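You operate a simulated robot arm through the tools that you are given. There is no shell and no other tool.

You run a simulated robot arm. Do the job below in one go: nothing can be reset, and whatever is moved stays where it is left.

TASK
Bend the tube in the bender to about 45, then on to about 90.
Fine: shut the black knob over it first, swing the lever back after each bend, open the knob at the end. The tube stays in the bender.

The check looks at the end state, three seconds after you hand in, the way a careful person would. Anything else that was tipped, shoved, dropped, spilled or broken makes it a failure.

THE ROBOT
A 7-joint arm with a two-finger parallel gripper, fixed in place. Base frame: the origin is on the floor under the middle of its stand, x ahead of it, y to its left, z up. Units: m, rad, N and s.
It reaches about 0.927 m from its shoulder. Its first joint turns from -2.897 to 2.897 rad. Payload 1.57 kg.
Tool frame: the origin (TCP) lies between the finger pads and is the grasp point; the fingertips stand 0.03 m ahead of it; z points along the fingers, y is the line along which they close. The gripper opens to 0.11 m. The fingers are 0.024 m wide and 0.012 m thick; the gripper's body (0.048 by 0.112 m) begins 0.078 m behind the TCP.
Orientation is that of the tool frame in the base frame, as [roll, pitch, yaw] about the fixed x, y, z axes, in that order (R = Rz(yaw) Ry(pitch) Rx(roll)). With the fingers straight down and closing along the base's y, the tool's x points along the base's -x, its y along +y and its z along -z.

THE INTERFACE
- The arm moves only by the tool move_arm. Its argument "increments" is a list that holds one entry, the list of rows, each a list of 7 numbers: the closure in counts, from 0 (fully open) to 255 (shut), then the shift along the tool's x, y, z in units of 50 mm (1.0 is 50 mm), then the turn, a rotation vector about the tool's x, y, z in units of 5 degrees (1.0 is 5 degrees). In form: [[[gripper, x, y, z, wx, wy, wz], ...]]. A call has 1 to 20 rows; each row shifts and turns the commanded pose from where the row before left it, along the tool's axes as they then stand. A call with a number of a shift or a turn outside -1 to 1 is refused whole. Rows are played at 5 a second. More than 0.05 m and 0.15 rad between two rows, or a gripper value outside its range, and nothing of the call is played. A pose out of reach is approached as far as the arm can. The call stops where the force on the tool passes 90 N (or 10 N more than at its start, if that is more) or the arm is blocked; 0.2 s more then pass. The fingers move at their own pace (about 0.045 m/s each) and stop on an object; they squeeze with about 34 N. The grip force told is the motor's: it shows also when the fingers shut on nothing. Time passes only in rows, and 0.2 s behind the last, so rows that do not move let the fingers close. The reply holds the time, the measured pose of the TCP, the force on the tool along the base axes, the opening and the grip force, in the units named above and with some noise, with the torque about the TCP (base axes, N m) and any sound that the robot's microphone picked up, and new pictures: "views" is both (left out), scene, wrist or none.
- Cameras (640 x 400 px; columns grow to the right, rows downward): "scene" is fixed at [0.052, 0.6506, 1.5197]; the picture's right is [-0.57, -0.82, 0.00], its down [-0.53, 0.37, -0.76] and it looks along [0.62, -0.43, -0.65] (base axes); focal length 288 px, centre (320, 200). "wrist" rides on the gripper at [0.07, 0.016, -0.141] in the tool frame; the picture's right is [-0.23, 0.97, 0.00], its down [-0.86, -0.20, -0.48] and it looks along [-0.47, -0.11, 0.88] (tool axes); focal length 222 px, centre (320, 200). There is no depth. A picture from a camera that has moved, and an enlarged one, comes with that camera's place and axes in the base frame and with its lens.
- lift_body(by): slides the trunk up (or, below 0, down) by that many m; the arm rides with it, the base frame stays. It gives what a move gives, with no picture.
- close_up(camera, box): a new picture of the part [left, top, right, bottom] of that camera's present view, enlarged. It takes no simulated time.
- sign_off(): hands the job in; it is judged then, once.

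Places have to be worked out from the pictures, the camera data and where the tool is seen. Open the gripper and draw the arm clear of the work before you hand the job in, unless the task says otherwise.

The tools are called after ">>>" as a command line: name --argument value ..., lists and objects as JSON in quotes. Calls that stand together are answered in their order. move_arm: Moves the arm, as the interface text tells. Its arguments: {"type":"object","properties":{"increments":{"type":"array","items":{"type":"array","items":{"type":"array","items":{"type":"number"}}}},"views":{"type":"string","enum":["both","scene","wrist","none"]}},"required":["increments"]} The other tools are called the same way: lift_body (by) moves the trunk up or down; close_up (camera, box) takes an enlarged picture of a part of a camera's view; sign_off () hands the job in.

At the start:

```text
time: 0.0
tcp_pos: [0.3919, 0.1125, 1.2752]
ee_rot: [3.141, -0.001, -3.141]
ft_force: [0.9, -0.1, 0.3]
moment: [0.01, -0.01, -0.01]
opening: 0.11
grasp_force: 0.1
trunk travel left (down, up): [-0.525, 0.065]
```

scene: 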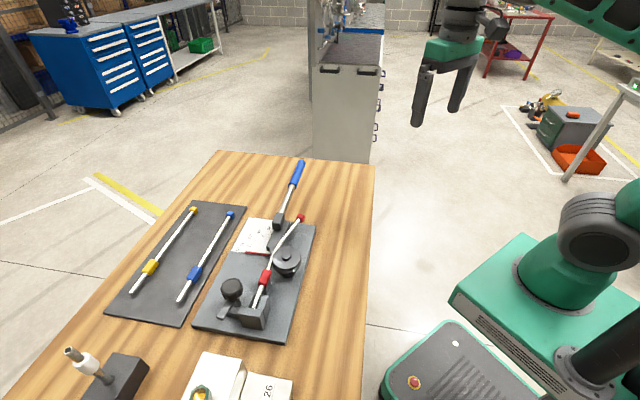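
wrist: 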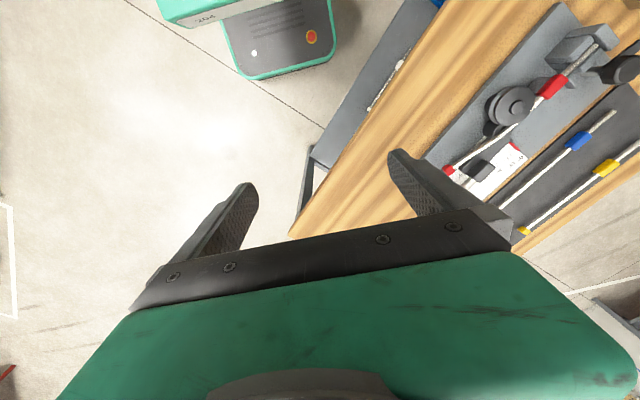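

I'll first take enlarged views of the bender and the surrounding parts to work out where things are.

>>> close_up --camera "scene" --box '[180, 150, 340, 350]'

>>> close_up --camera "wrist" --box '[400, 0, 640, 240]'

>>> close_up --camera "scene" --box '[40, 260, 340, 400]'

```text
2.00 times, centred on (260, 250) of scene
camera zoom: at [0.052, 0.6506, 1.5197], right [-0.57, -0.82, 0.0], down [-0.53, 0.37, -0.76], along [0.62, -0.43, -0.65], focal length 577 px, centre (440, 100)
```

zoom: 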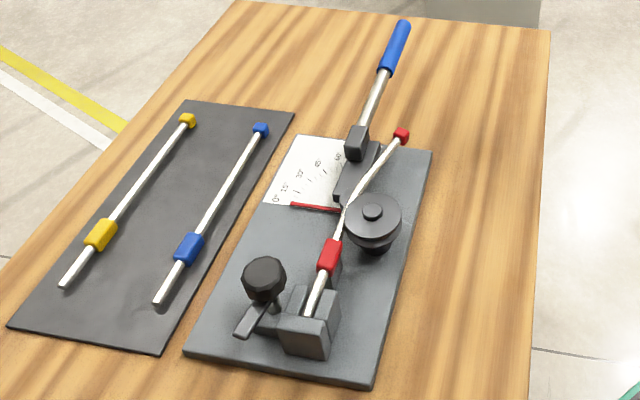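

```text
1.67 times, centred on (520, 120) of wrist
camera zoom: at [0.3227, 0.1277, 1.4157], right [0.23, 0.97, 0.0], down [0.86, -0.2, 0.48], along [0.47, -0.11, -0.88], focal length 370 px, centre (-13, 333)
```

zoom: 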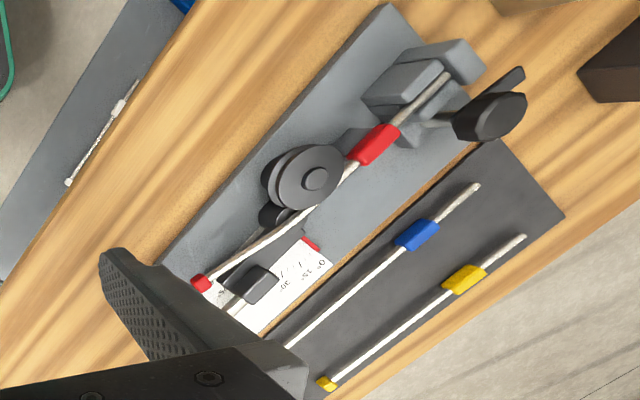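

```text
2.13 times, centred on (190, 330) of scene
camera zoom: at [0.052, 0.6506, 1.5197], right [-0.57, -0.82, 0.0], down [-0.53, 0.37, -0.76], along [0.62, -0.43, -0.65], focal length 616 px, centre (597, -77)
```

zoom: 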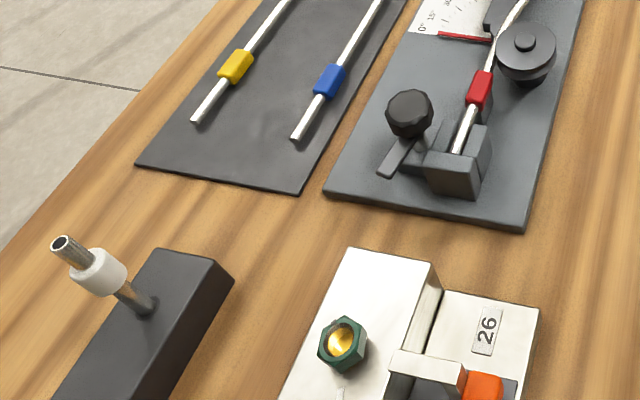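

The bender plate is about 0.20 x 0.34 m and turned about -45° on the bench. Its top is near z 0.911, the die is at about (0.454, 0.471), the black knob at about (0.425, 0.613, 0.99), and the tube runs near z 0.951. I'll move high above it with the wrist camera for a better look.

>>> move_arm --increments '[[[0, 0, 0.9, 0, 0, 0, 0], [0, 0, 0.9, 0, 0, 0, 0], [0, 0, 0.9, 0, 0, 0, 0], [0, 0, 0.9, 0, 0, 0, 0], [0, 0, 0.9, 0, 0, 0, 0], [0, 0.2, 0.9, 0, 0, 0, 0], [0, 0.2, 0.9, 0, 0, 0, 0]]]' --views "both"

```text
time: 1.6
tcp_pos: [0.3719, 0.4288, 1.2742]
ee_rot: [-3.141, 0.0, 3.141]
ft_force: [-0.1, 0.2, -0.4]
moment: [-0.02, -0.02, -0.02]
opening: 0.11
grasp_force: 0.1
trunk travel left (down, up): [-0.525, 0.065]
camera wrist: at [0.3025, 0.4456, 1.4142], right [0.23, 0.97, 0.0], down [0.86, -0.2, 0.48], along [0.47, -0.11, -0.88], focal length 222 px, centre (320, 200)
```

scene: 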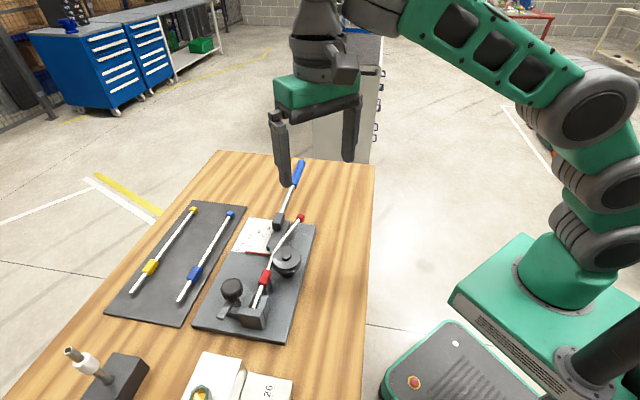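
wrist: 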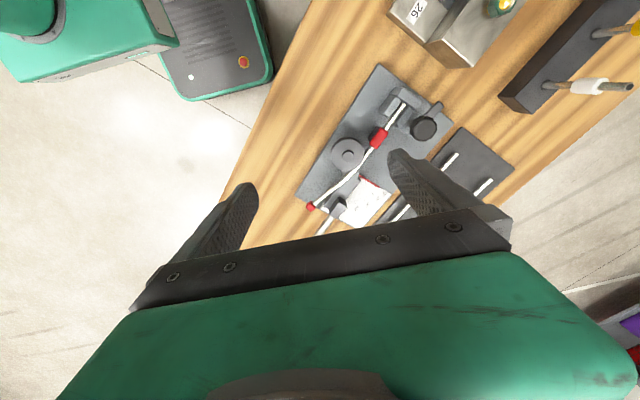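

>>> close_up --camera "wrist" --box '[290, 60, 450, 240]'

>>> close_up --camera "scene" --box '[190, 260, 310, 350]'

>>> close_up --camera "scene" --box '[230, 150, 330, 280]'

```text
2.22 times, centred on (370, 150) of wrist
camera zoom: at [0.3025, 0.4456, 1.4142], right [0.23, 0.97, 0.0], down [0.86, -0.2, 0.48], along [0.47, -0.11, -0.88], focal length 494 px, centre (209, 311)
```

zoom: 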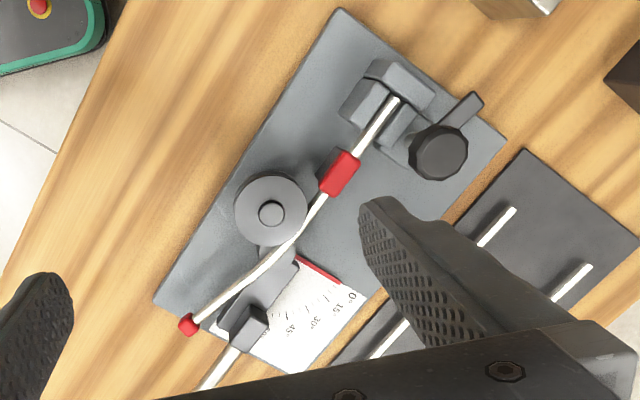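

```text
4.44 times, centred on (250, 305) of scene
camera zoom: at [0.052, 0.6506, 1.5197], right [-0.57, -0.82, 0.0], down [-0.53, 0.37, -0.76], along [0.62, -0.43, -0.65], focal length 1282 px, centre (631, -267)
```

zoom: 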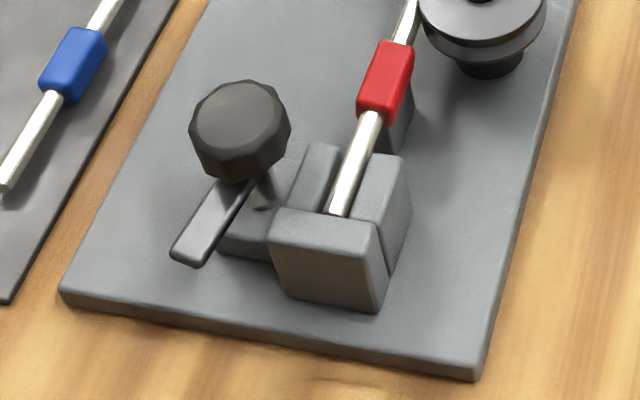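

```text
3.08 times, centred on (280, 215) of scene
camera zoom: at [0.052, 0.6506, 1.5197], right [-0.57, -0.82, 0.0], down [-0.53, 0.37, -0.76], along [0.62, -0.43, -0.65], focal length 888 px, centre (443, 154)
```

zoom: 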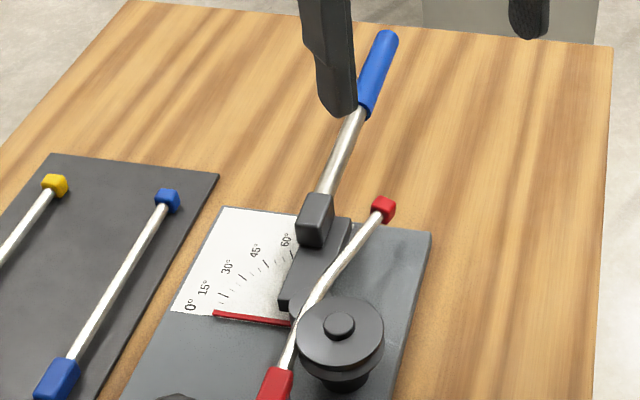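

The knob carries a latch bar that now points away from the tube channel (towards the plate's clamp end), the lever pointer reads 0°, and the tube has a slight bend already. I'll go above the knob to look between the fingers.

>>> move_arm --increments '[[[0, -0.25, 0.92, 0.4, 0, 0, 0], [0, -0.25, 0.92, 0.4, 0, 0, 0], [0, -0.25, 0.92, 0.4, 0, 0, 0], [0, -0.31, 0.92, 0.4, 0, 0, 0], [0, 0, 0, 0, 0, 0, 0]]]' --views "both"

```text
refused: row 1 steps farther than a row can; nothing moved
```

The step was just over the length limit, so I'll split it into shorter rows.

>>> move_arm --increments '[[[0, -0.2, 0.74, 0.4, 0, 0, 0], [0, -0.2, 0.74, 0.4, 0, 0, 0], [0, -0.22, 0.74, 0.4, 0, 0, 0], [0, -0.22, 0.73, 0.4, 0, 0, 0], [0, -0.22, 0.73, 0.4, 0, 0, 0], [0, 0, 0, 0, 0, 0, 0]]]' --views "both"

```text
time: 3.0
tcp_pos: [0.382, 0.5279, 1.1658]
ee_rot: [3.141, 0.001, -3.139]
ft_force: [-0.1, -0.5, 0.3]
moment: [0.04, 0.0, -0.01]
opening: 0.1099
grasp_force: 0.0
out of reach, approached as far as the arm can: row 2, 3, 4, 5
trunk travel left (down, up): [-0.525, 0.065]
camera wrist: at [0.3127, 0.5432, 1.305], right [0.23, 0.97, 0.0], down [0.86, -0.2, 0.48], along [0.47, -0.11, -0.88], focal length 222 px, centre (320, 200)
```

scene: 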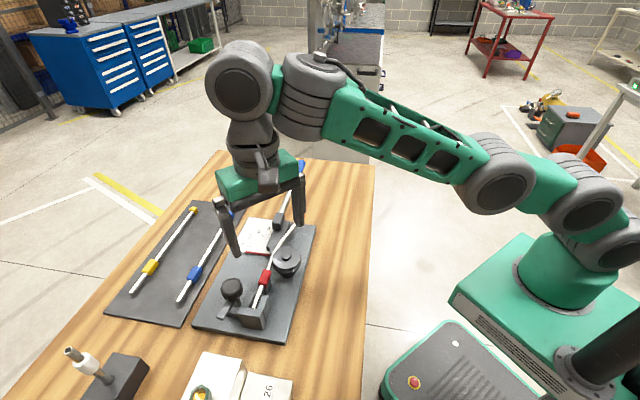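
wrist: 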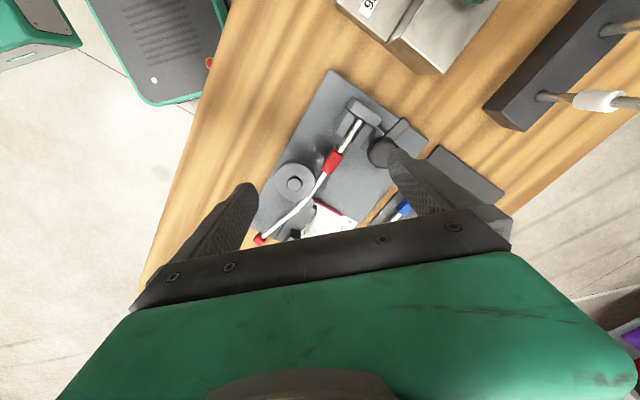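

The pose above the knob is beyond reach at this height, and the shoulder looks to sit near z 1.1. I'll raise the trunk so the wrist gets nearer to shoulder height, then read the pose.

>>> lift_body --by 0.06

>>> move_arm --increments '[[[0, 0, 0, 0, 0, 0, 0]]]' --views "both"

```text
time: 4.0
tcp_pos: [0.3826, 0.5277, 1.2243]
ee_rot: [3.141, -0.001, -3.141]
ft_force: [-1.1, -0.5, 0.2]
moment: [0.0, 0.0, 0.03]
opening: 0.1101
grasp_force: 0.0
trunk travel left (down, up): [-0.585, 0.005]
```

```text
time: 4.4
tcp_pos: [0.3825, 0.5281, 1.2249]
ee_rot: [3.141, 0.0, -3.139]
ft_force: [0.8, -1.0, 0.6]
moment: [-0.02, 0.01, 0.02]
opening: 0.1102
grasp_force: 0.0
trunk travel left (down, up): [-0.585, 0.005]
camera wrist: at [0.3129, 0.5432, 1.3648], right [0.23, 0.97, 0.0], down [0.86, -0.2, 0.48], along [0.47, -0.11, -0.88], focal length 222 px, centre (320, 200)
```

scene: 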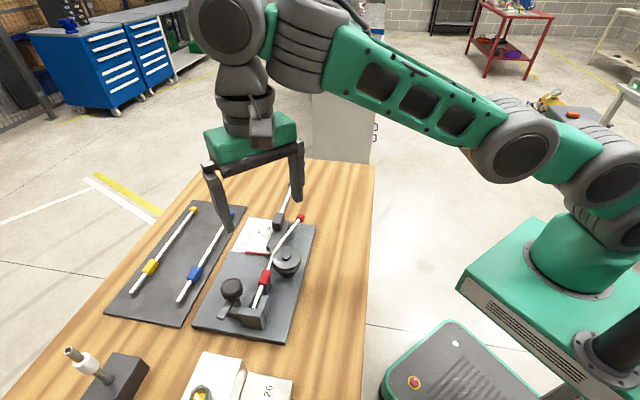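
wrist: 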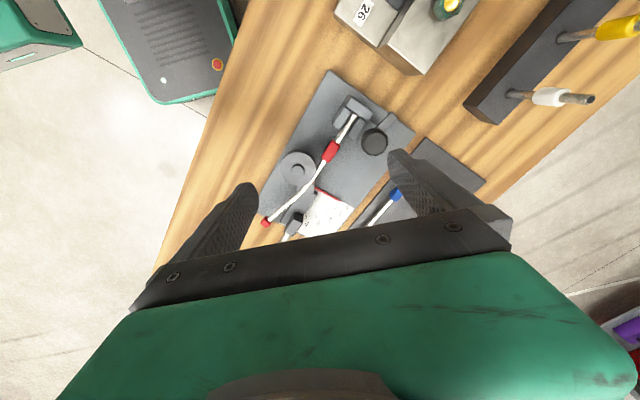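

The commanded pose has settled at the reached pose. I'll go straight down about 0.1 m here, still well above the parts, then move across towards the knob.

>>> move_arm --increments '[[[0, 0, 0, 0.95, 0, 0, 0], [0, 0, 0, 0.95, 0, 0, 0], [0, -0.28, 0.57, 0.1, 0, 0, 0], [0, -0.28, 0.57, 0.1, 0, 0, 0], [0, -0.29, 0.56, 0, 0, 0, 0], [0, 0, 0, 0, 0, 0, 0]]]' --views "both"

```text
time: 5.8
tcp_pos: [0.3999, 0.5667, 1.1238]
ee_rot: [-3.141, 0.001, -3.139]
ft_force: [-0.5, -0.5, 0.6]
moment: [-0.01, 0.0, 0.01]
opening: 0.1099
grasp_force: 0.1
out of reach, approached as far as the arm can: row 4, 5
trunk travel left (down, up): [-0.585, 0.005]
camera wrist: at [0.3307, 0.5815, 1.2639], right [0.23, 0.97, 0.0], down [0.86, -0.2, 0.48], along [0.47, -0.11, -0.88], focal length 222 px, centre (320, 200)
```

scene: 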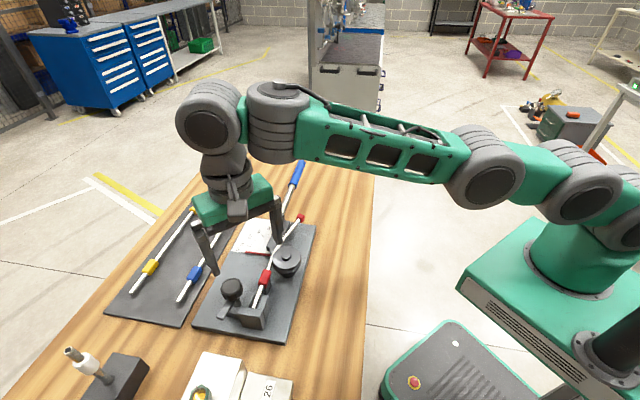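
wrist: 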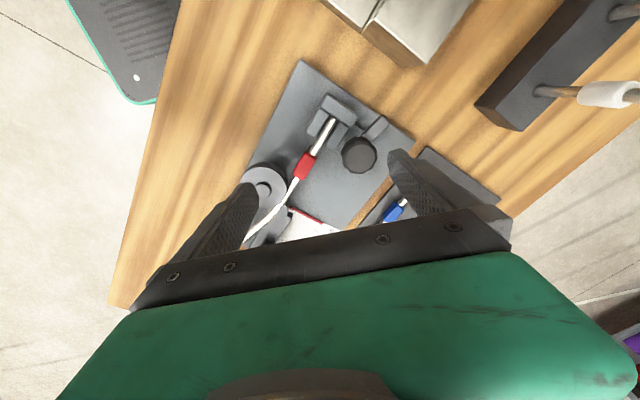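

At z 1.12 the arm tops out about 5 cm short of the knob. Reach should grow lower down, so I'll descend to about z 1.06, where the tips clear the knob top, and press outward again to see the limit.

>>> move_arm --increments '[[[0, 0, 0, 0.65, 0, 0, 0], [0, 0, 0, 0.65, 0, 0, 0], [0, -0.25, 0.46, 0, 0, 0, 0], [0, -0.26, 0.46, 0, 0, 0, 0], [0, 0, 0, 0, 0, 0, 0]]]' --views "both"

```text
time: 7.0
tcp_pos: [0.4072, 0.5827, 1.0563]
ee_rot: [3.141, -0.001, -3.141]
ft_force: [0.5, -0.7, 0.5]
moment: [0.02, 0.01, 0.02]
opening: 0.1099
grasp_force: 0.0
out of reach, approached as far as the arm can: row 3, 4
trunk travel left (down, up): [-0.585, 0.005]
camera wrist: at [0.3382, 0.5975, 1.1952], right [0.23, 0.97, 0.0], down [0.86, -0.2, 0.48], along [0.47, -0.11, -0.88], focal length 222 px, centre (320, 200)
```

scene: 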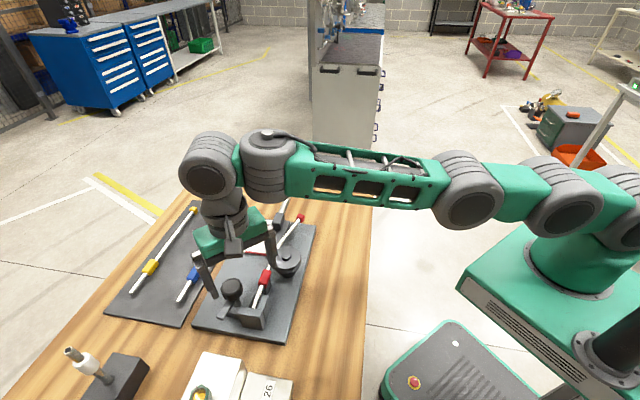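
wrist: 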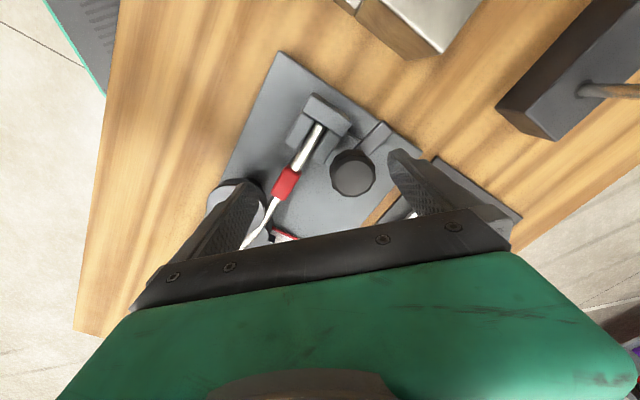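

Now r≈0.711 m is the vertical-tool limit; the knob at r≈0.74 needs the tool to lean outward a bit. Let me take close-ups to pin the knob's place, height and size.

>>> close_up --camera "wrist" --box '[200, 50, 440, 250]'

>>> close_up --camera "scene" --box '[190, 240, 310, 340]'

```text
2.00 times, centred on (320, 150) of wrist
camera zoom: at [0.3382, 0.5975, 1.1952], right [0.23, 0.97, 0.0], down [0.86, -0.2, 0.48], along [0.47, -0.11, -0.88], focal length 444 px, centre (320, 300)
```

zoom: 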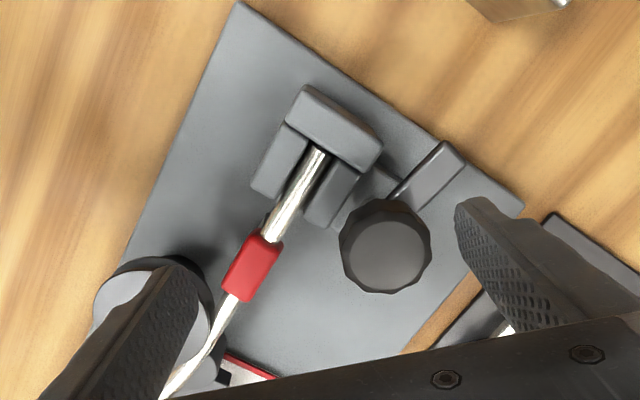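

```text
4.00 times, centred on (250, 290) of scene
camera zoom: at [0.052, 0.6506, 1.5197], right [-0.57, -0.82, 0.0], down [-0.53, 0.37, -0.76], along [0.62, -0.43, -0.65], focal length 1154 px, centre (600, -160)
```

zoom: 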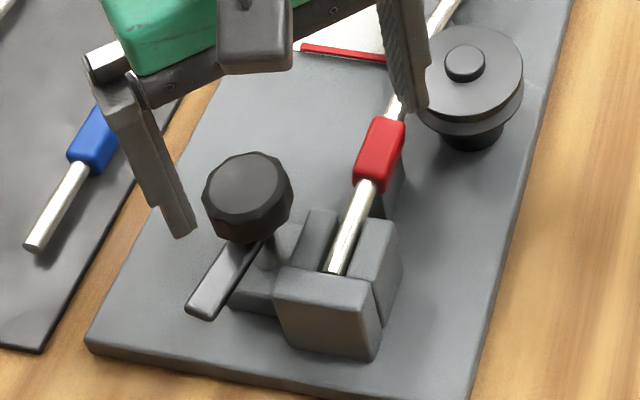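

The knob top is near (0.421, 0.610, 1.009), about 42 mm across, with the latch bar beneath it around z 0.965. I'll turn the gripper so the fingers sit across the bar and lean the tool about 12° outward to gain reach, staying above the knob.

>>> move_arm --increments '[[[0, 0, 0, -0.4, 0, 0, 0], [0, 0, 0, 0, 0, 0, 1], [0, 0, 0, 0, 0, 0, 1], [0, 0, 0, 0, 0, 0, 1], [0, 0, 0, 0, 0, 0, 1], [0, 0, 0, 0, 0, 0, 1], [0, 0, 0, 0, 0, 0, 1], [0, 0, 0, 0, 0, 0, 1], [0, 0, 0, 0, 0, 0, 1], [0, 0, 0, 0, 0, 0, 1], [0, 0, 0, 0, -0.8, 0, 0], [0, 0, 0, 0, -0.8, 0, 0], [0, 0, 0, 0, -0.8, 0, 0], [0, 0, 0, 0, 0, 0, 0]]]' --views "both"

```text
time: 10.0
tcp_pos: [0.4043, 0.58, 1.0744]
ee_rot: [2.932, -0.001, 2.356]
ft_force: [0.3, 0.0, 0.5]
moment: [0.01, -0.02, 0.01]
opening: 0.1102
grasp_force: 0.0
out of reach, approached as far as the arm can: row 1
trunk travel left (down, up): [-0.585, 0.005]
camera wrist: at [0.3459, 0.6178, 1.2144], right [0.83, 0.51, 0.2], down [0.4, -0.81, 0.43], along [0.38, -0.28, -0.88], focal length 222 px, centre (320, 200)
```

scene: 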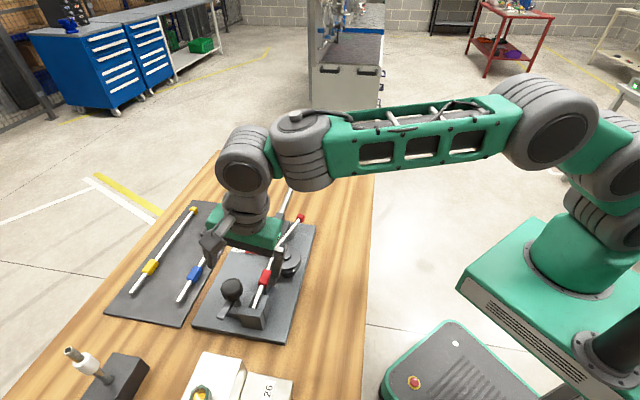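
wrist: 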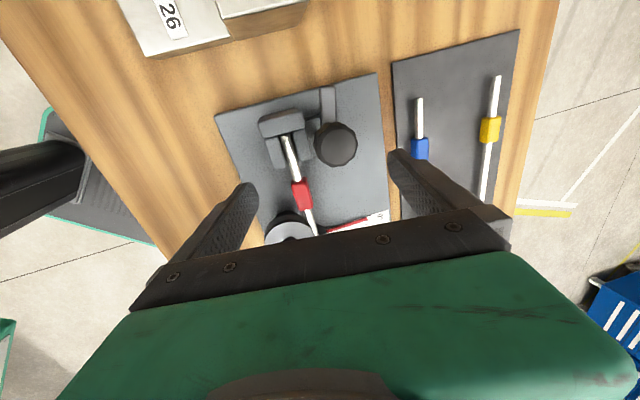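

The tool now leans outward with the closing axis across the latch bar. I'll part-close to about 65 mm and hover just above the knob to check centring.

>>> move_arm --increments '[[[102, 0.1, 0.27, 0.3, 0, 0, 0], [102, 0.1, 0.27, 0.3, 0, 0, 0], [102, 0, 0, 0, 0, 0, 0], [102, 0, 0, 0, 0, 0, 0]]]' --views "both"

```text
time: 11.0
tcp_pos: [0.4216, 0.6101, 1.0503]
ee_rot: [2.931, 0.0, 2.357]
ft_force: [-0.4, -0.4, 0.1]
moment: [-0.02, 0.01, 0.01]
opening: 0.0657
grasp_force: 0.0
trunk travel left (down, up): [-0.585, 0.005]
camera wrist: at [0.3632, 0.6485, 1.19], right [0.83, 0.51, 0.2], down [0.4, -0.81, 0.43], along [0.38, -0.28, -0.88], focal length 222 px, centre (320, 200)
```

scene: 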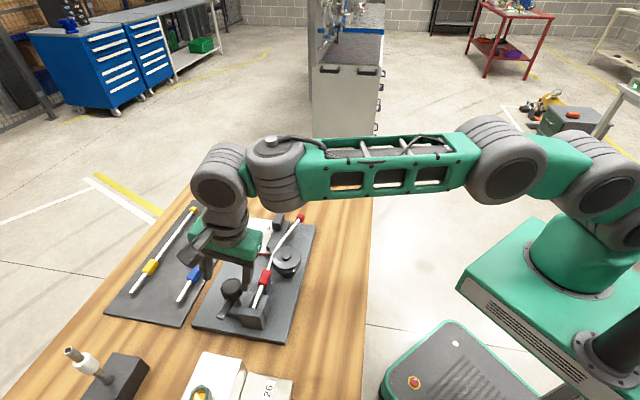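
wrist: 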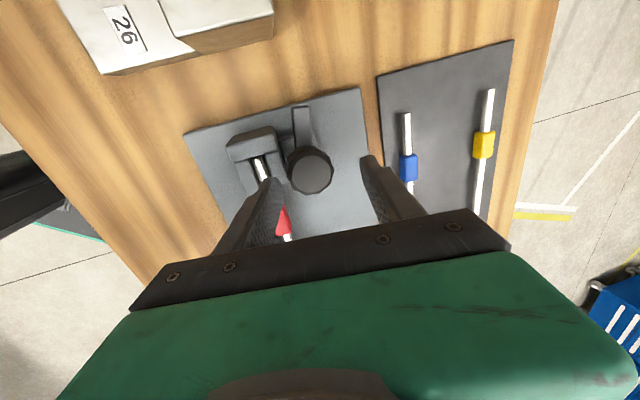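

>>> close_up --camera "wrist" --box '[180, 80, 440, 260]'

>>> close_up --camera "scene" --box '[180, 220, 320, 350]'

```text
2.22 times, centred on (310, 170) of wrist
camera zoom: at [0.3632, 0.6485, 1.19], right [0.83, 0.51, 0.2], down [0.4, -0.81, 0.43], along [0.38, -0.28, -0.88], focal length 494 px, centre (342, 267)
```

zoom: 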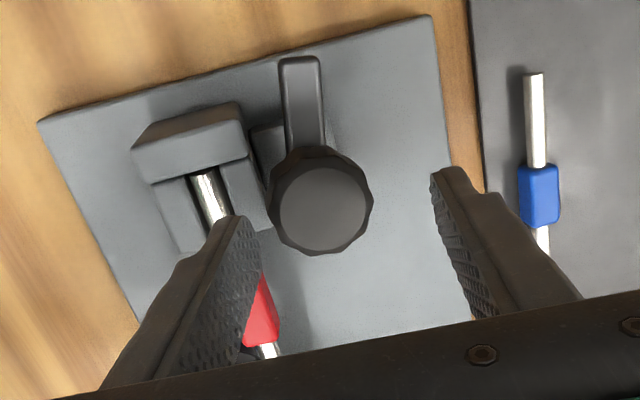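

```text
3.08 times, centred on (250, 285) of scene
camera zoom: at [0.052, 0.6506, 1.5197], right [-0.57, -0.82, 0.0], down [-0.53, 0.37, -0.76], along [0.62, -0.43, -0.65], focal length 888 px, centre (535, -62)
```

zoom: 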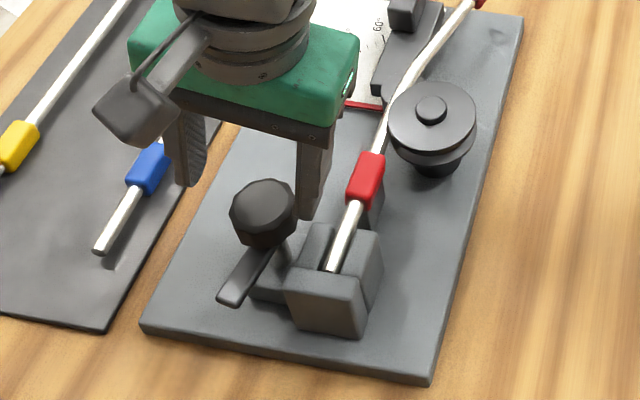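

The knob is centred between the open fingers at (0.4215, 0.609). I'll descend vertically to about z 1.006 and close on it.

>>> move_arm --increments '[[[102, 0, -0.1, 0.43, 0, 0, 0], [102, 0, -0.1, 0.43, 0, 0, 0], [102, 0, 0, 0, 0, 0, 0]]]' --views "both"

```text
time: 11.8
tcp_pos: [0.4208, 0.6091, 1.0073]
ee_rot: [2.932, 0.0, 2.356]
ft_force: [-0.4, -2.4, 3.6]
moment: [-0.16, 0.1, 0.02]
opening: 0.0664
grasp_force: 0.5
trunk travel left (down, up): [-0.585, 0.005]
camera wrist: at [0.3628, 0.6471, 1.1472], right [0.83, 0.51, 0.2], down [0.4, -0.81, 0.43], along [0.38, -0.28, -0.88], focal length 222 px, centre (320, 200)
```

scene: 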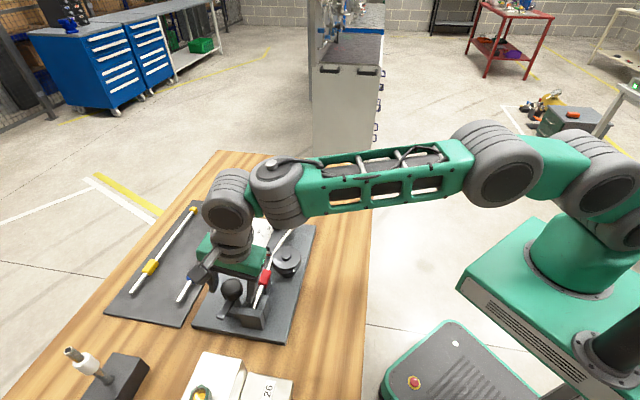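
wrist: 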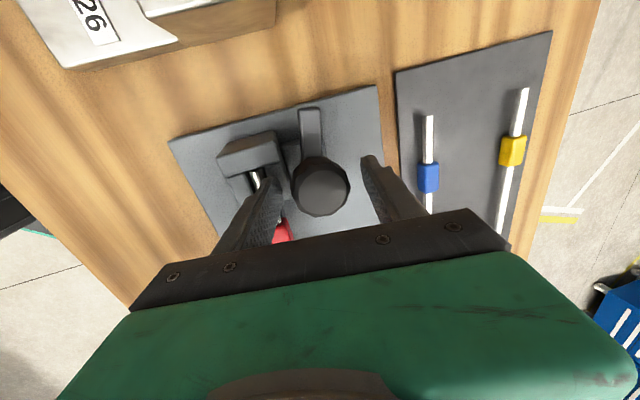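

A light touch (3.6 N up, at the inner finger) says the inner fingertip just meets the clamp cheek at about z 0.969. I'll lift 4 mm and then close on the knob.

>>> move_arm --increments '[[[102, 0, 0.017, -0.078, 0, 0, 0], [150, 0, 0, 0, 0, 0, 0], [180, 0, 0, 0, 0, 0, 0], [200, 0, 0, 0, 0, 0, 0], [200, 0, 0, 0, 0, 0, 0]]]' --views "both"

```text
time: 13.0
tcp_pos: [0.4205, 0.6092, 1.0101]
ee_rot: [2.934, 0.001, 2.356]
ft_force: [-2.3, -3.0, -0.6]
moment: [-0.38, 0.41, -0.03]
opening: 0.0453
grasp_force: 37.3
trunk travel left (down, up): [-0.585, 0.005]
camera wrist: at [0.3622, 0.6474, 1.15], right [0.83, 0.51, 0.2], down [0.4, -0.81, 0.43], along [0.38, -0.28, -0.88], focal length 222 px, centre (320, 200)
```

scene: 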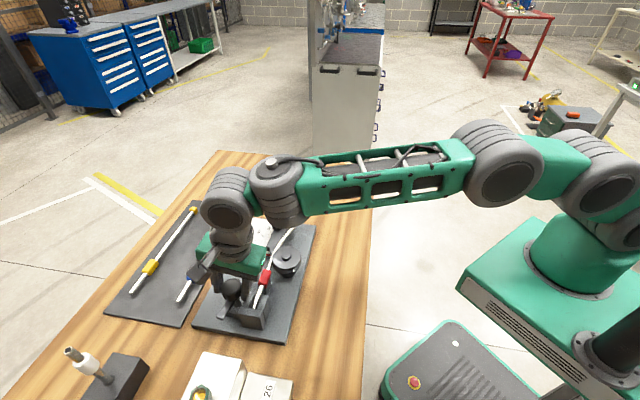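
wrist: 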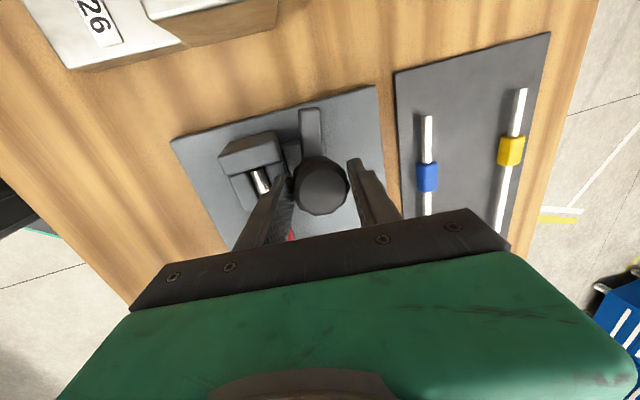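

The knob is gripped (45 mm opening, 37 N). I'll turn it counter-clockwise from above (negative about tool z), first 20° to see how it responds.

>>> move_arm --increments '[[[200, 0, 0, 0, 0, 0, -0.8], [200, 0, 0, 0, 0, 0, -0.8], [200, 0, 0, 0, 0, 0, -0.8], [200, 0, 0, 0, 0, 0, -0.8], [200, 0, 0, 0, 0, 0, -0.8]]]' --views "both"

```text
time: 14.2
tcp_pos: [0.4199, 0.6081, 1.01]
ee_rot: [2.946, 0.071, 2.7]
ft_force: [0.0, -0.6, -4.3]
moment: [-0.15, 0.99, -0.07]
opening: 0.045
grasp_force: 45.0
trunk travel left (down, up): [-0.585, 0.005]
camera wrist: at [0.3442, 0.6311, 1.1451], right [0.6, 0.77, 0.21], down [0.62, -0.61, 0.49], along [0.5, -0.17, -0.85], focal length 222 px, centre (320, 200)
```

scene: 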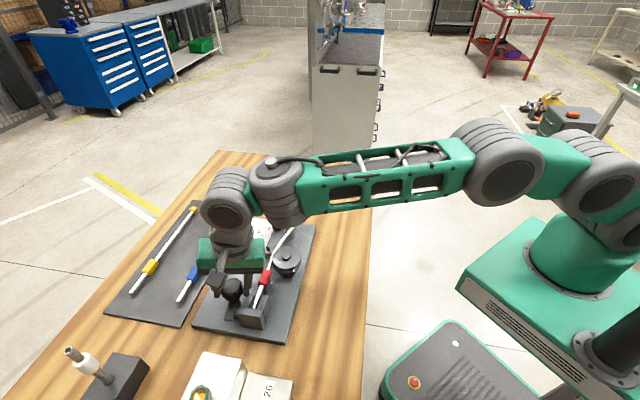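
wrist: 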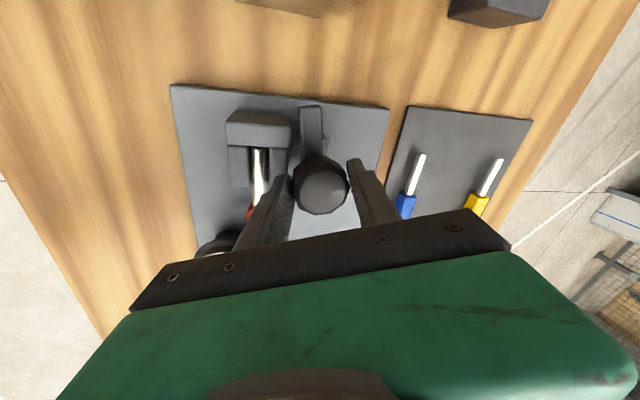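

The knob and bar turn with the gripper at almost no torque. I'll continue another 55°.

>>> move_arm --increments '[[[200, 0, 0, 0, 0, 0, -1], [200, 0, 0, 0, 0, 0, -1], [200, 0, 0, 0, 0, 0, -1], [200, 0, 0, 0, 0, 0, -1], [200, 0, 0, 0, 0, 0, -1], [200, 0, 0, 0, 0, 0, -1], [200, 0, 0, 0, 0, 0, -1], [200, 0, 0, 0, 0, 0, -1], [200, 0, 0, 0, 0, 0, -1], [200, 0, 0, 0, 0, 0, -1], [200, 0, 0, 0, 0, 0, -1]]]' --views "both"

```text
time: 16.6
tcp_pos: [0.4201, 0.6087, 1.0109]
ee_rot: [3.086, 0.202, -2.622]
ft_force: [2.1, -0.7, -0.3]
moment: [-0.71, 0.01, -0.06]
opening: 0.0428
grasp_force: 44.7
trunk travel left (down, up): [-0.585, 0.005]
camera wrist: at [0.3326, 0.567, 1.134], right [-0.3, 0.95, 0.1], down [0.76, 0.17, 0.63], along [0.58, 0.26, -0.77], focal length 222 px, centre (320, 200)
```

scene: 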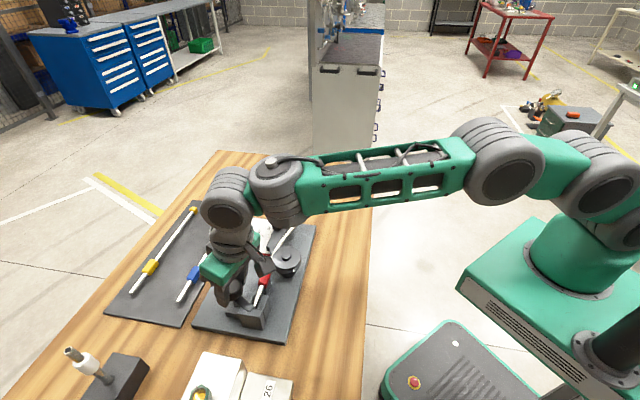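
wrist: 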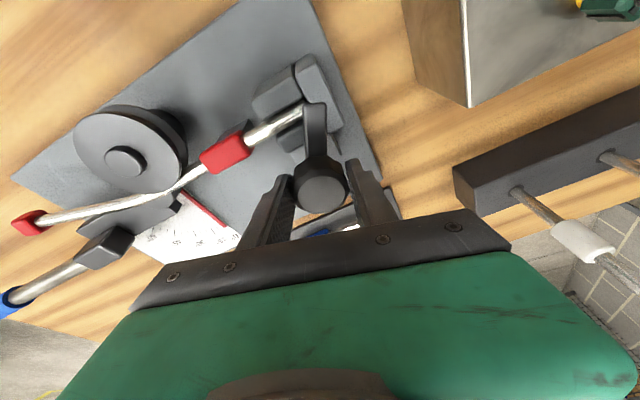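

The bar is now swinging over the tube end. I'll check closely, then finish the turn to its stop.

>>> close_up --camera "wrist" --box '[200, 40, 400, 240]'

>>> move_arm --increments '[[[200, 0, 0, 0, 0, 0, -1], [200, 0, 0, 0, 0, 0, -1], [200, 0, 0, 0, 0, 0, -0.5], [200, 0, 0, 0, 0, 0, -0.5]]]' --views "both"

```text
2.00 times, centred on (300, 140) of wrist
camera zoom: at [0.3326, 0.567, 1.134], right [-0.3, 0.95, 0.1], down [0.76, 0.17, 0.63], along [0.58, 0.26, -0.77], focal length 444 px, centre (360, 320)
```

zoom: 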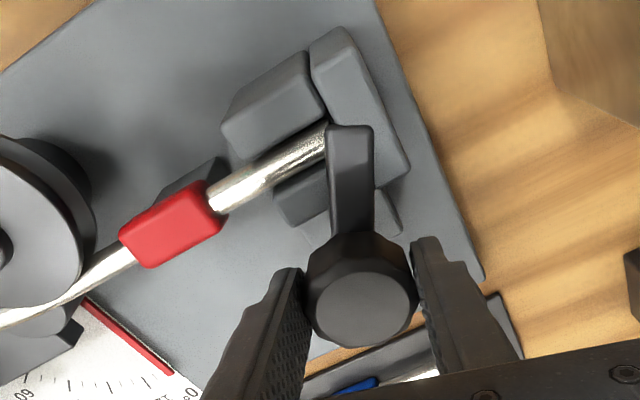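

```text
time: 17.6
tcp_pos: [0.4204, 0.6084, 1.0099]
ee_rot: [3.141, 0.207, -2.354]
ft_force: [1.6, -4.2, -2.8]
moment: [0.28, 0.38, -0.07]
opening: 0.042
grasp_force: 44.5
trunk travel left (down, up): [-0.585, 0.005]
camera wrist: at [0.3404, 0.5502, 1.1329], right [-0.53, 0.84, 0.05], down [0.66, 0.38, 0.65], along [0.53, 0.37, -0.76], focal length 222 px, centre (320, 200)
```

scene: 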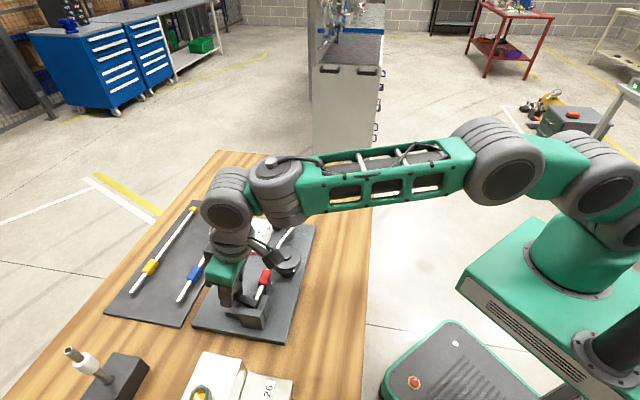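
wrist: 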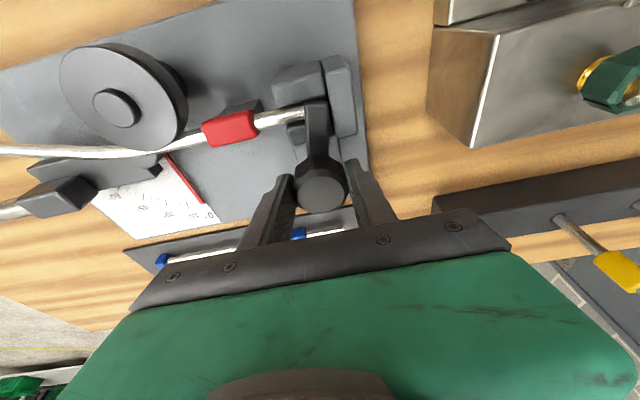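

The bar has turned 90° and lies across the tube, still free-turning. Let me look closely to judge whether it has seated.

>>> close_up --camera "wrist" --box '[190, 40, 390, 240]'

>>> close_up --camera "scene" --box '[190, 220, 310, 340]'

```text
2.00 times, centred on (290, 140) of wrist
camera zoom: at [0.3404, 0.5502, 1.1329], right [-0.53, 0.84, 0.05], down [0.66, 0.38, 0.65], along [0.53, 0.37, -0.76], focal length 444 px, centre (380, 320)
```

zoom: 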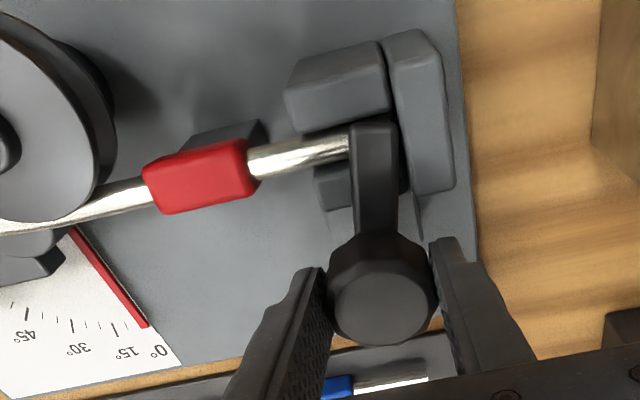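

```text
3.33 times, centred on (250, 280) of scene
camera zoom: at [0.052, 0.6506, 1.5197], right [-0.57, -0.82, 0.0], down [-0.53, 0.37, -0.76], along [0.62, -0.43, -0.65], focal length 962 px, centre (553, -67)
```

zoom: 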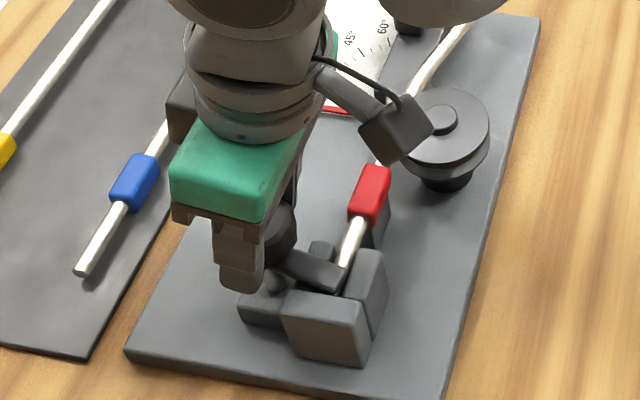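

The bar lies square across the tube above the channel. I'll nudge another 5° to feel whether it's at its stop.

>>> move_arm --increments '[[[200, 0, 0, 0, 0, 0, -0.5], [200, 0, 0, 0, 0, 0, -0.5], [200, 0, 0, 0, 0, 0, 0]]]' --views "wrist"

```text
time: 18.4
tcp_pos: [0.4203, 0.6084, 1.0116]
ee_rot: [-3.121, 0.208, -2.265]
ft_force: [-0.1, -2.9, -3.4]
moment: [0.76, 0.64, 0.08]
opening: 0.0416
grasp_force: 44.9
trunk travel left (down, up): [-0.585, 0.005]
camera wrist: at [0.3439, 0.545, 1.133], right [-0.6, 0.8, 0.03], down [0.62, 0.44, 0.65], along [0.5, 0.41, -0.76], focal length 222 px, centre (320, 200)
```

wrist: 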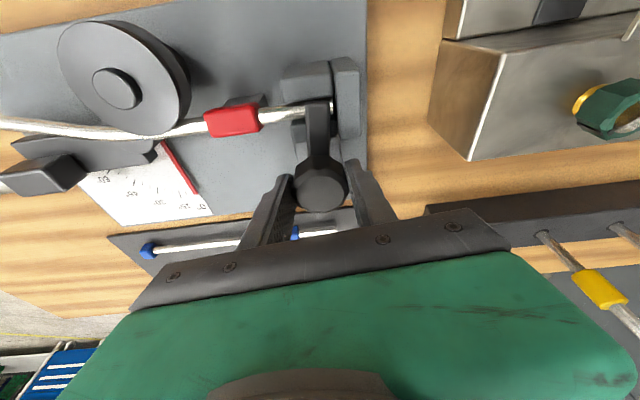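

The bar still follows the gripper with no stop felt at 95°. I'll go on in small steps to find the stop, watching the torque.

>>> move_arm --increments '[[[200, 0, 0, 0, 0, 0, -0.5], [200, 0, 0, 0, 0, 0, -0.5], [200, 0, 0, 0, 0, 0, 0]]]' --views "wrist"

>>> close_up --camera "wrist" --box '[190, 40, 390, 240]'

```text
time: 19.2
tcp_pos: [0.4201, 0.6083, 1.0111]
ee_rot: [-3.106, 0.207, -2.176]
ft_force: [1.9, -1.0, -0.8]
moment: [0.61, 0.73, 0.02]
opening: 0.0422
grasp_force: 45.3
trunk travel left (down, up): [-0.585, 0.005]
camera wrist: at [0.3478, 0.5401, 1.133], right [-0.67, 0.74, 0.01], down [0.57, 0.5, 0.65], along [0.48, 0.44, -0.76], focal length 222 px, centre (320, 200)
```

wrist: 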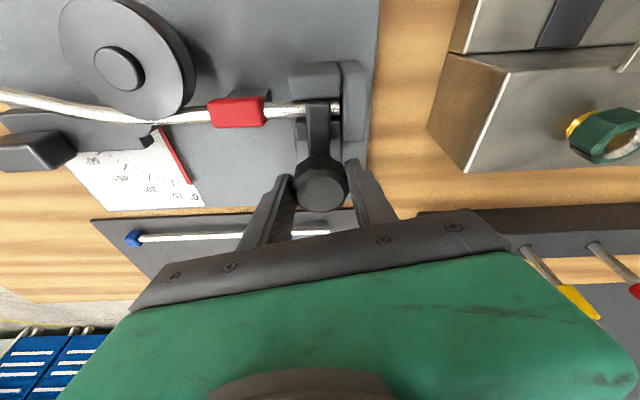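

```text
2.00 times, centred on (290, 140) of wrist
camera zoom: at [0.3478, 0.5401, 1.133], right [-0.67, 0.74, 0.01], down [0.57, 0.5, 0.65], along [0.48, 0.44, -0.76], focal length 444 px, centre (380, 320)
```

zoom: 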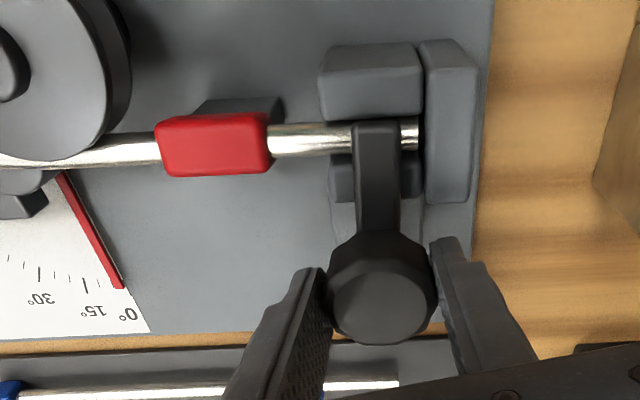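

Now the bar looks parallel to the backstop, right across the tube. One more small nudge to feel for the stop.

>>> move_arm --increments '[[[200, 0, 0, 0, 0, 0, -0.5], [200, 0, 0, 0, 0, 0, -0.5], [200, 0, 0, 0, 0, 0, 0]]]' --views "wrist"

>>> close_up --camera "wrist" --box '[190, 40, 390, 240]'

```text
time: 20.0
tcp_pos: [0.4202, 0.6086, 1.0113]
ee_rot: [-3.086, 0.203, -2.088]
ft_force: [1.6, -1.0, 0.7]
moment: [0.66, 0.6, -0.49]
opening: 0.0424
grasp_force: 45.2
trunk travel left (down, up): [-0.585, 0.005]
camera wrist: at [0.3523, 0.5359, 1.1331], right [-0.73, 0.68, -0.01], down [0.52, 0.56, 0.65], along [0.45, 0.47, -0.76], focal length 222 px, centre (320, 200)
```

wrist: 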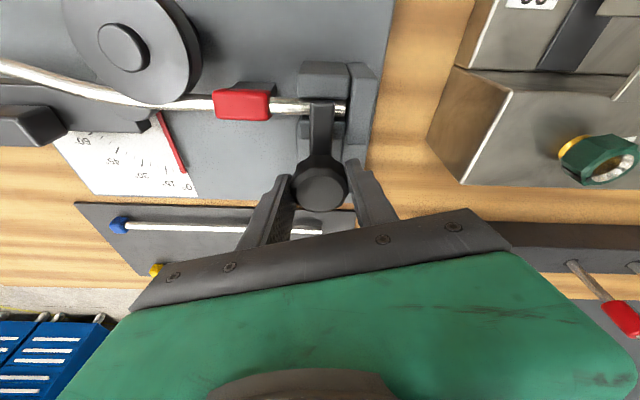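

```text
2.00 times, centred on (290, 140) of wrist
camera zoom: at [0.3523, 0.5359, 1.1331], right [-0.73, 0.68, -0.01], down [0.52, 0.56, 0.65], along [0.45, 0.47, -0.76], focal length 444 px, centre (380, 320)
```

zoom: 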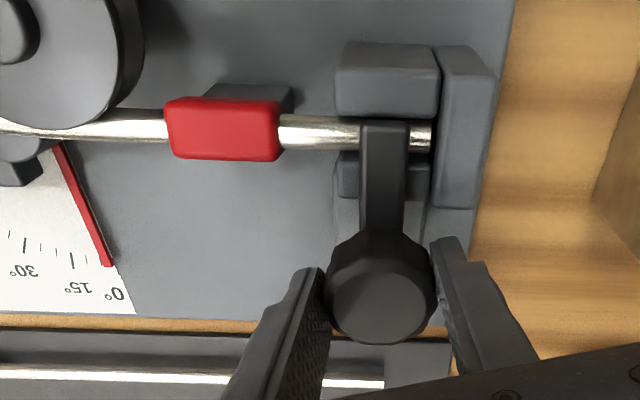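

The reaction torque jumped to -0.5 N m, so the knob is at its shut stop with the bar square over the tube. I'll open the fingers and back off along the tool axis.

>>> move_arm --increments '[[[160, 0, 0, 0, 0, 0, 0], [102, 0, 0, 0, 0, 0, 0], [102, 0, 0, 0, 0, 0, 0], [102, 0, 0, -0.5, 0, 0, 0], [102, 0, 0, -0.7, 0, 0, 0], [102, 0, 0, -0.7, 0, 0, 0], [102, 0, 0, 0, 0, 0, 0]]]' --views "both"

```text
time: 21.6
tcp_pos: [0.4056, 0.5945, 1.1034]
ee_rot: [-3.087, 0.2, -2.088]
ft_force: [0.1, 0.1, -0.7]
moment: [0.04, 0.02, -0.01]
opening: 0.0661
grasp_force: 0.0
trunk travel left (down, up): [-0.585, 0.005]
camera wrist: at [0.3372, 0.522, 1.2249], right [-0.73, 0.68, -0.01], down [0.52, 0.56, 0.65], along [0.45, 0.47, -0.76], focal length 222 px, centre (320, 200)
```

scene: 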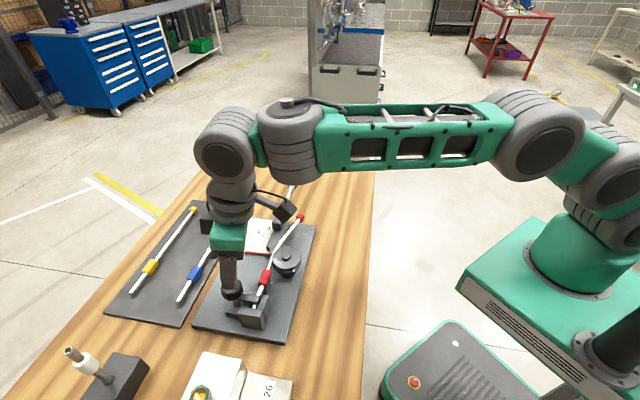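
wrist: 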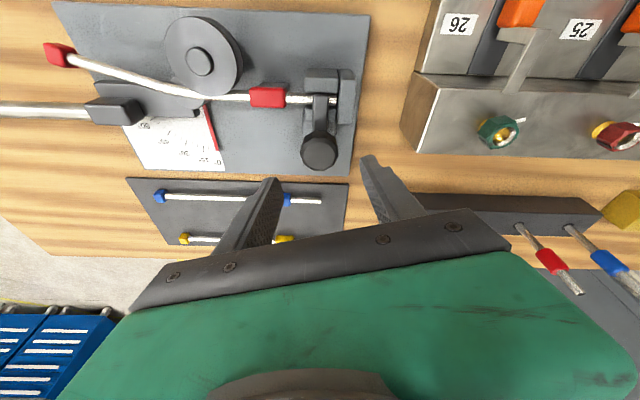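

The knob stayed shut with the bar over the tube. Now I'll measure the tube and lever from this view.

>>> close_up --camera "wrist" --box '[0, 0, 380, 240]'

>>> close_up --camera "wrist" --box '[30, 10, 250, 190]'

>>> close_up --camera "scene" --box '[200, 150, 340, 350]'

```text
1.67 times, centred on (190, 120) of wrist
camera zoom: at [0.3372, 0.522, 1.2249], right [-0.73, 0.68, -0.01], down [0.52, 0.56, 0.65], along [0.45, 0.47, -0.76], focal length 370 px, centre (537, 333)
```

zoom: 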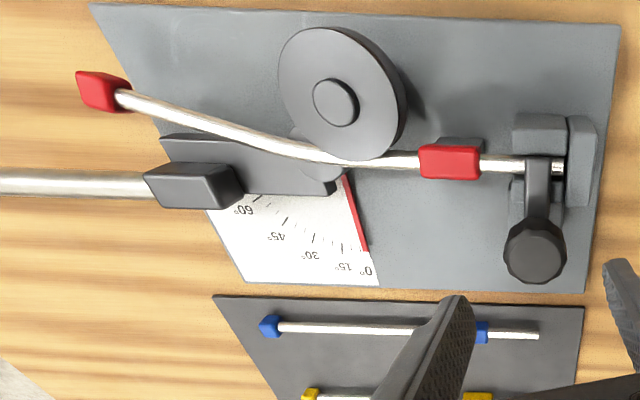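

```text
2.22 times, centred on (140, 100) of wrist
camera zoom: at [0.3372, 0.522, 1.2249], right [-0.73, 0.68, -0.01], down [0.52, 0.56, 0.65], along [0.45, 0.47, -0.76], focal length 494 px, centre (720, 422)
```

zoom: 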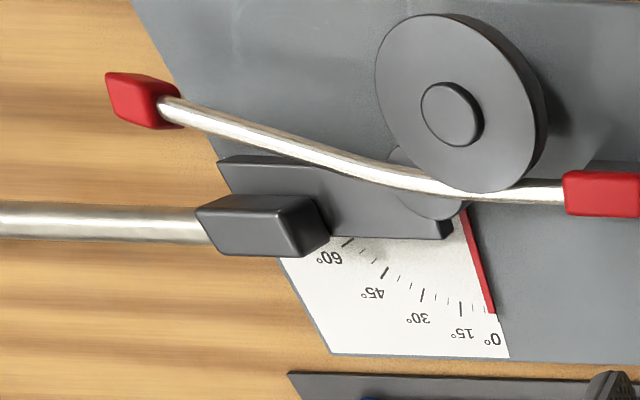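

```text
2.00 times, centred on (270, 250) of scene
camera zoom: at [0.052, 0.6506, 1.5197], right [-0.57, -0.82, 0.0], down [-0.53, 0.37, -0.76], along [0.62, -0.43, -0.65], focal length 577 px, centre (420, 100)
```

zoom: 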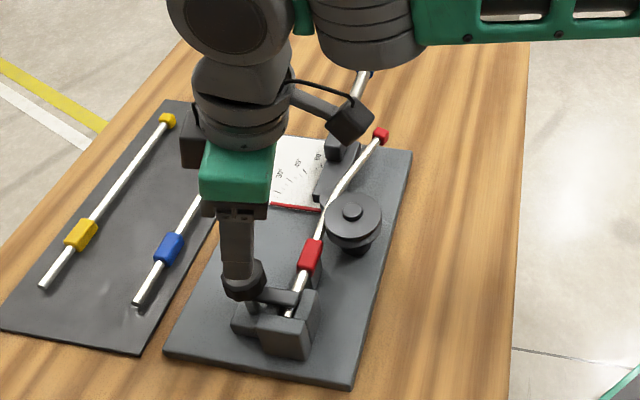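

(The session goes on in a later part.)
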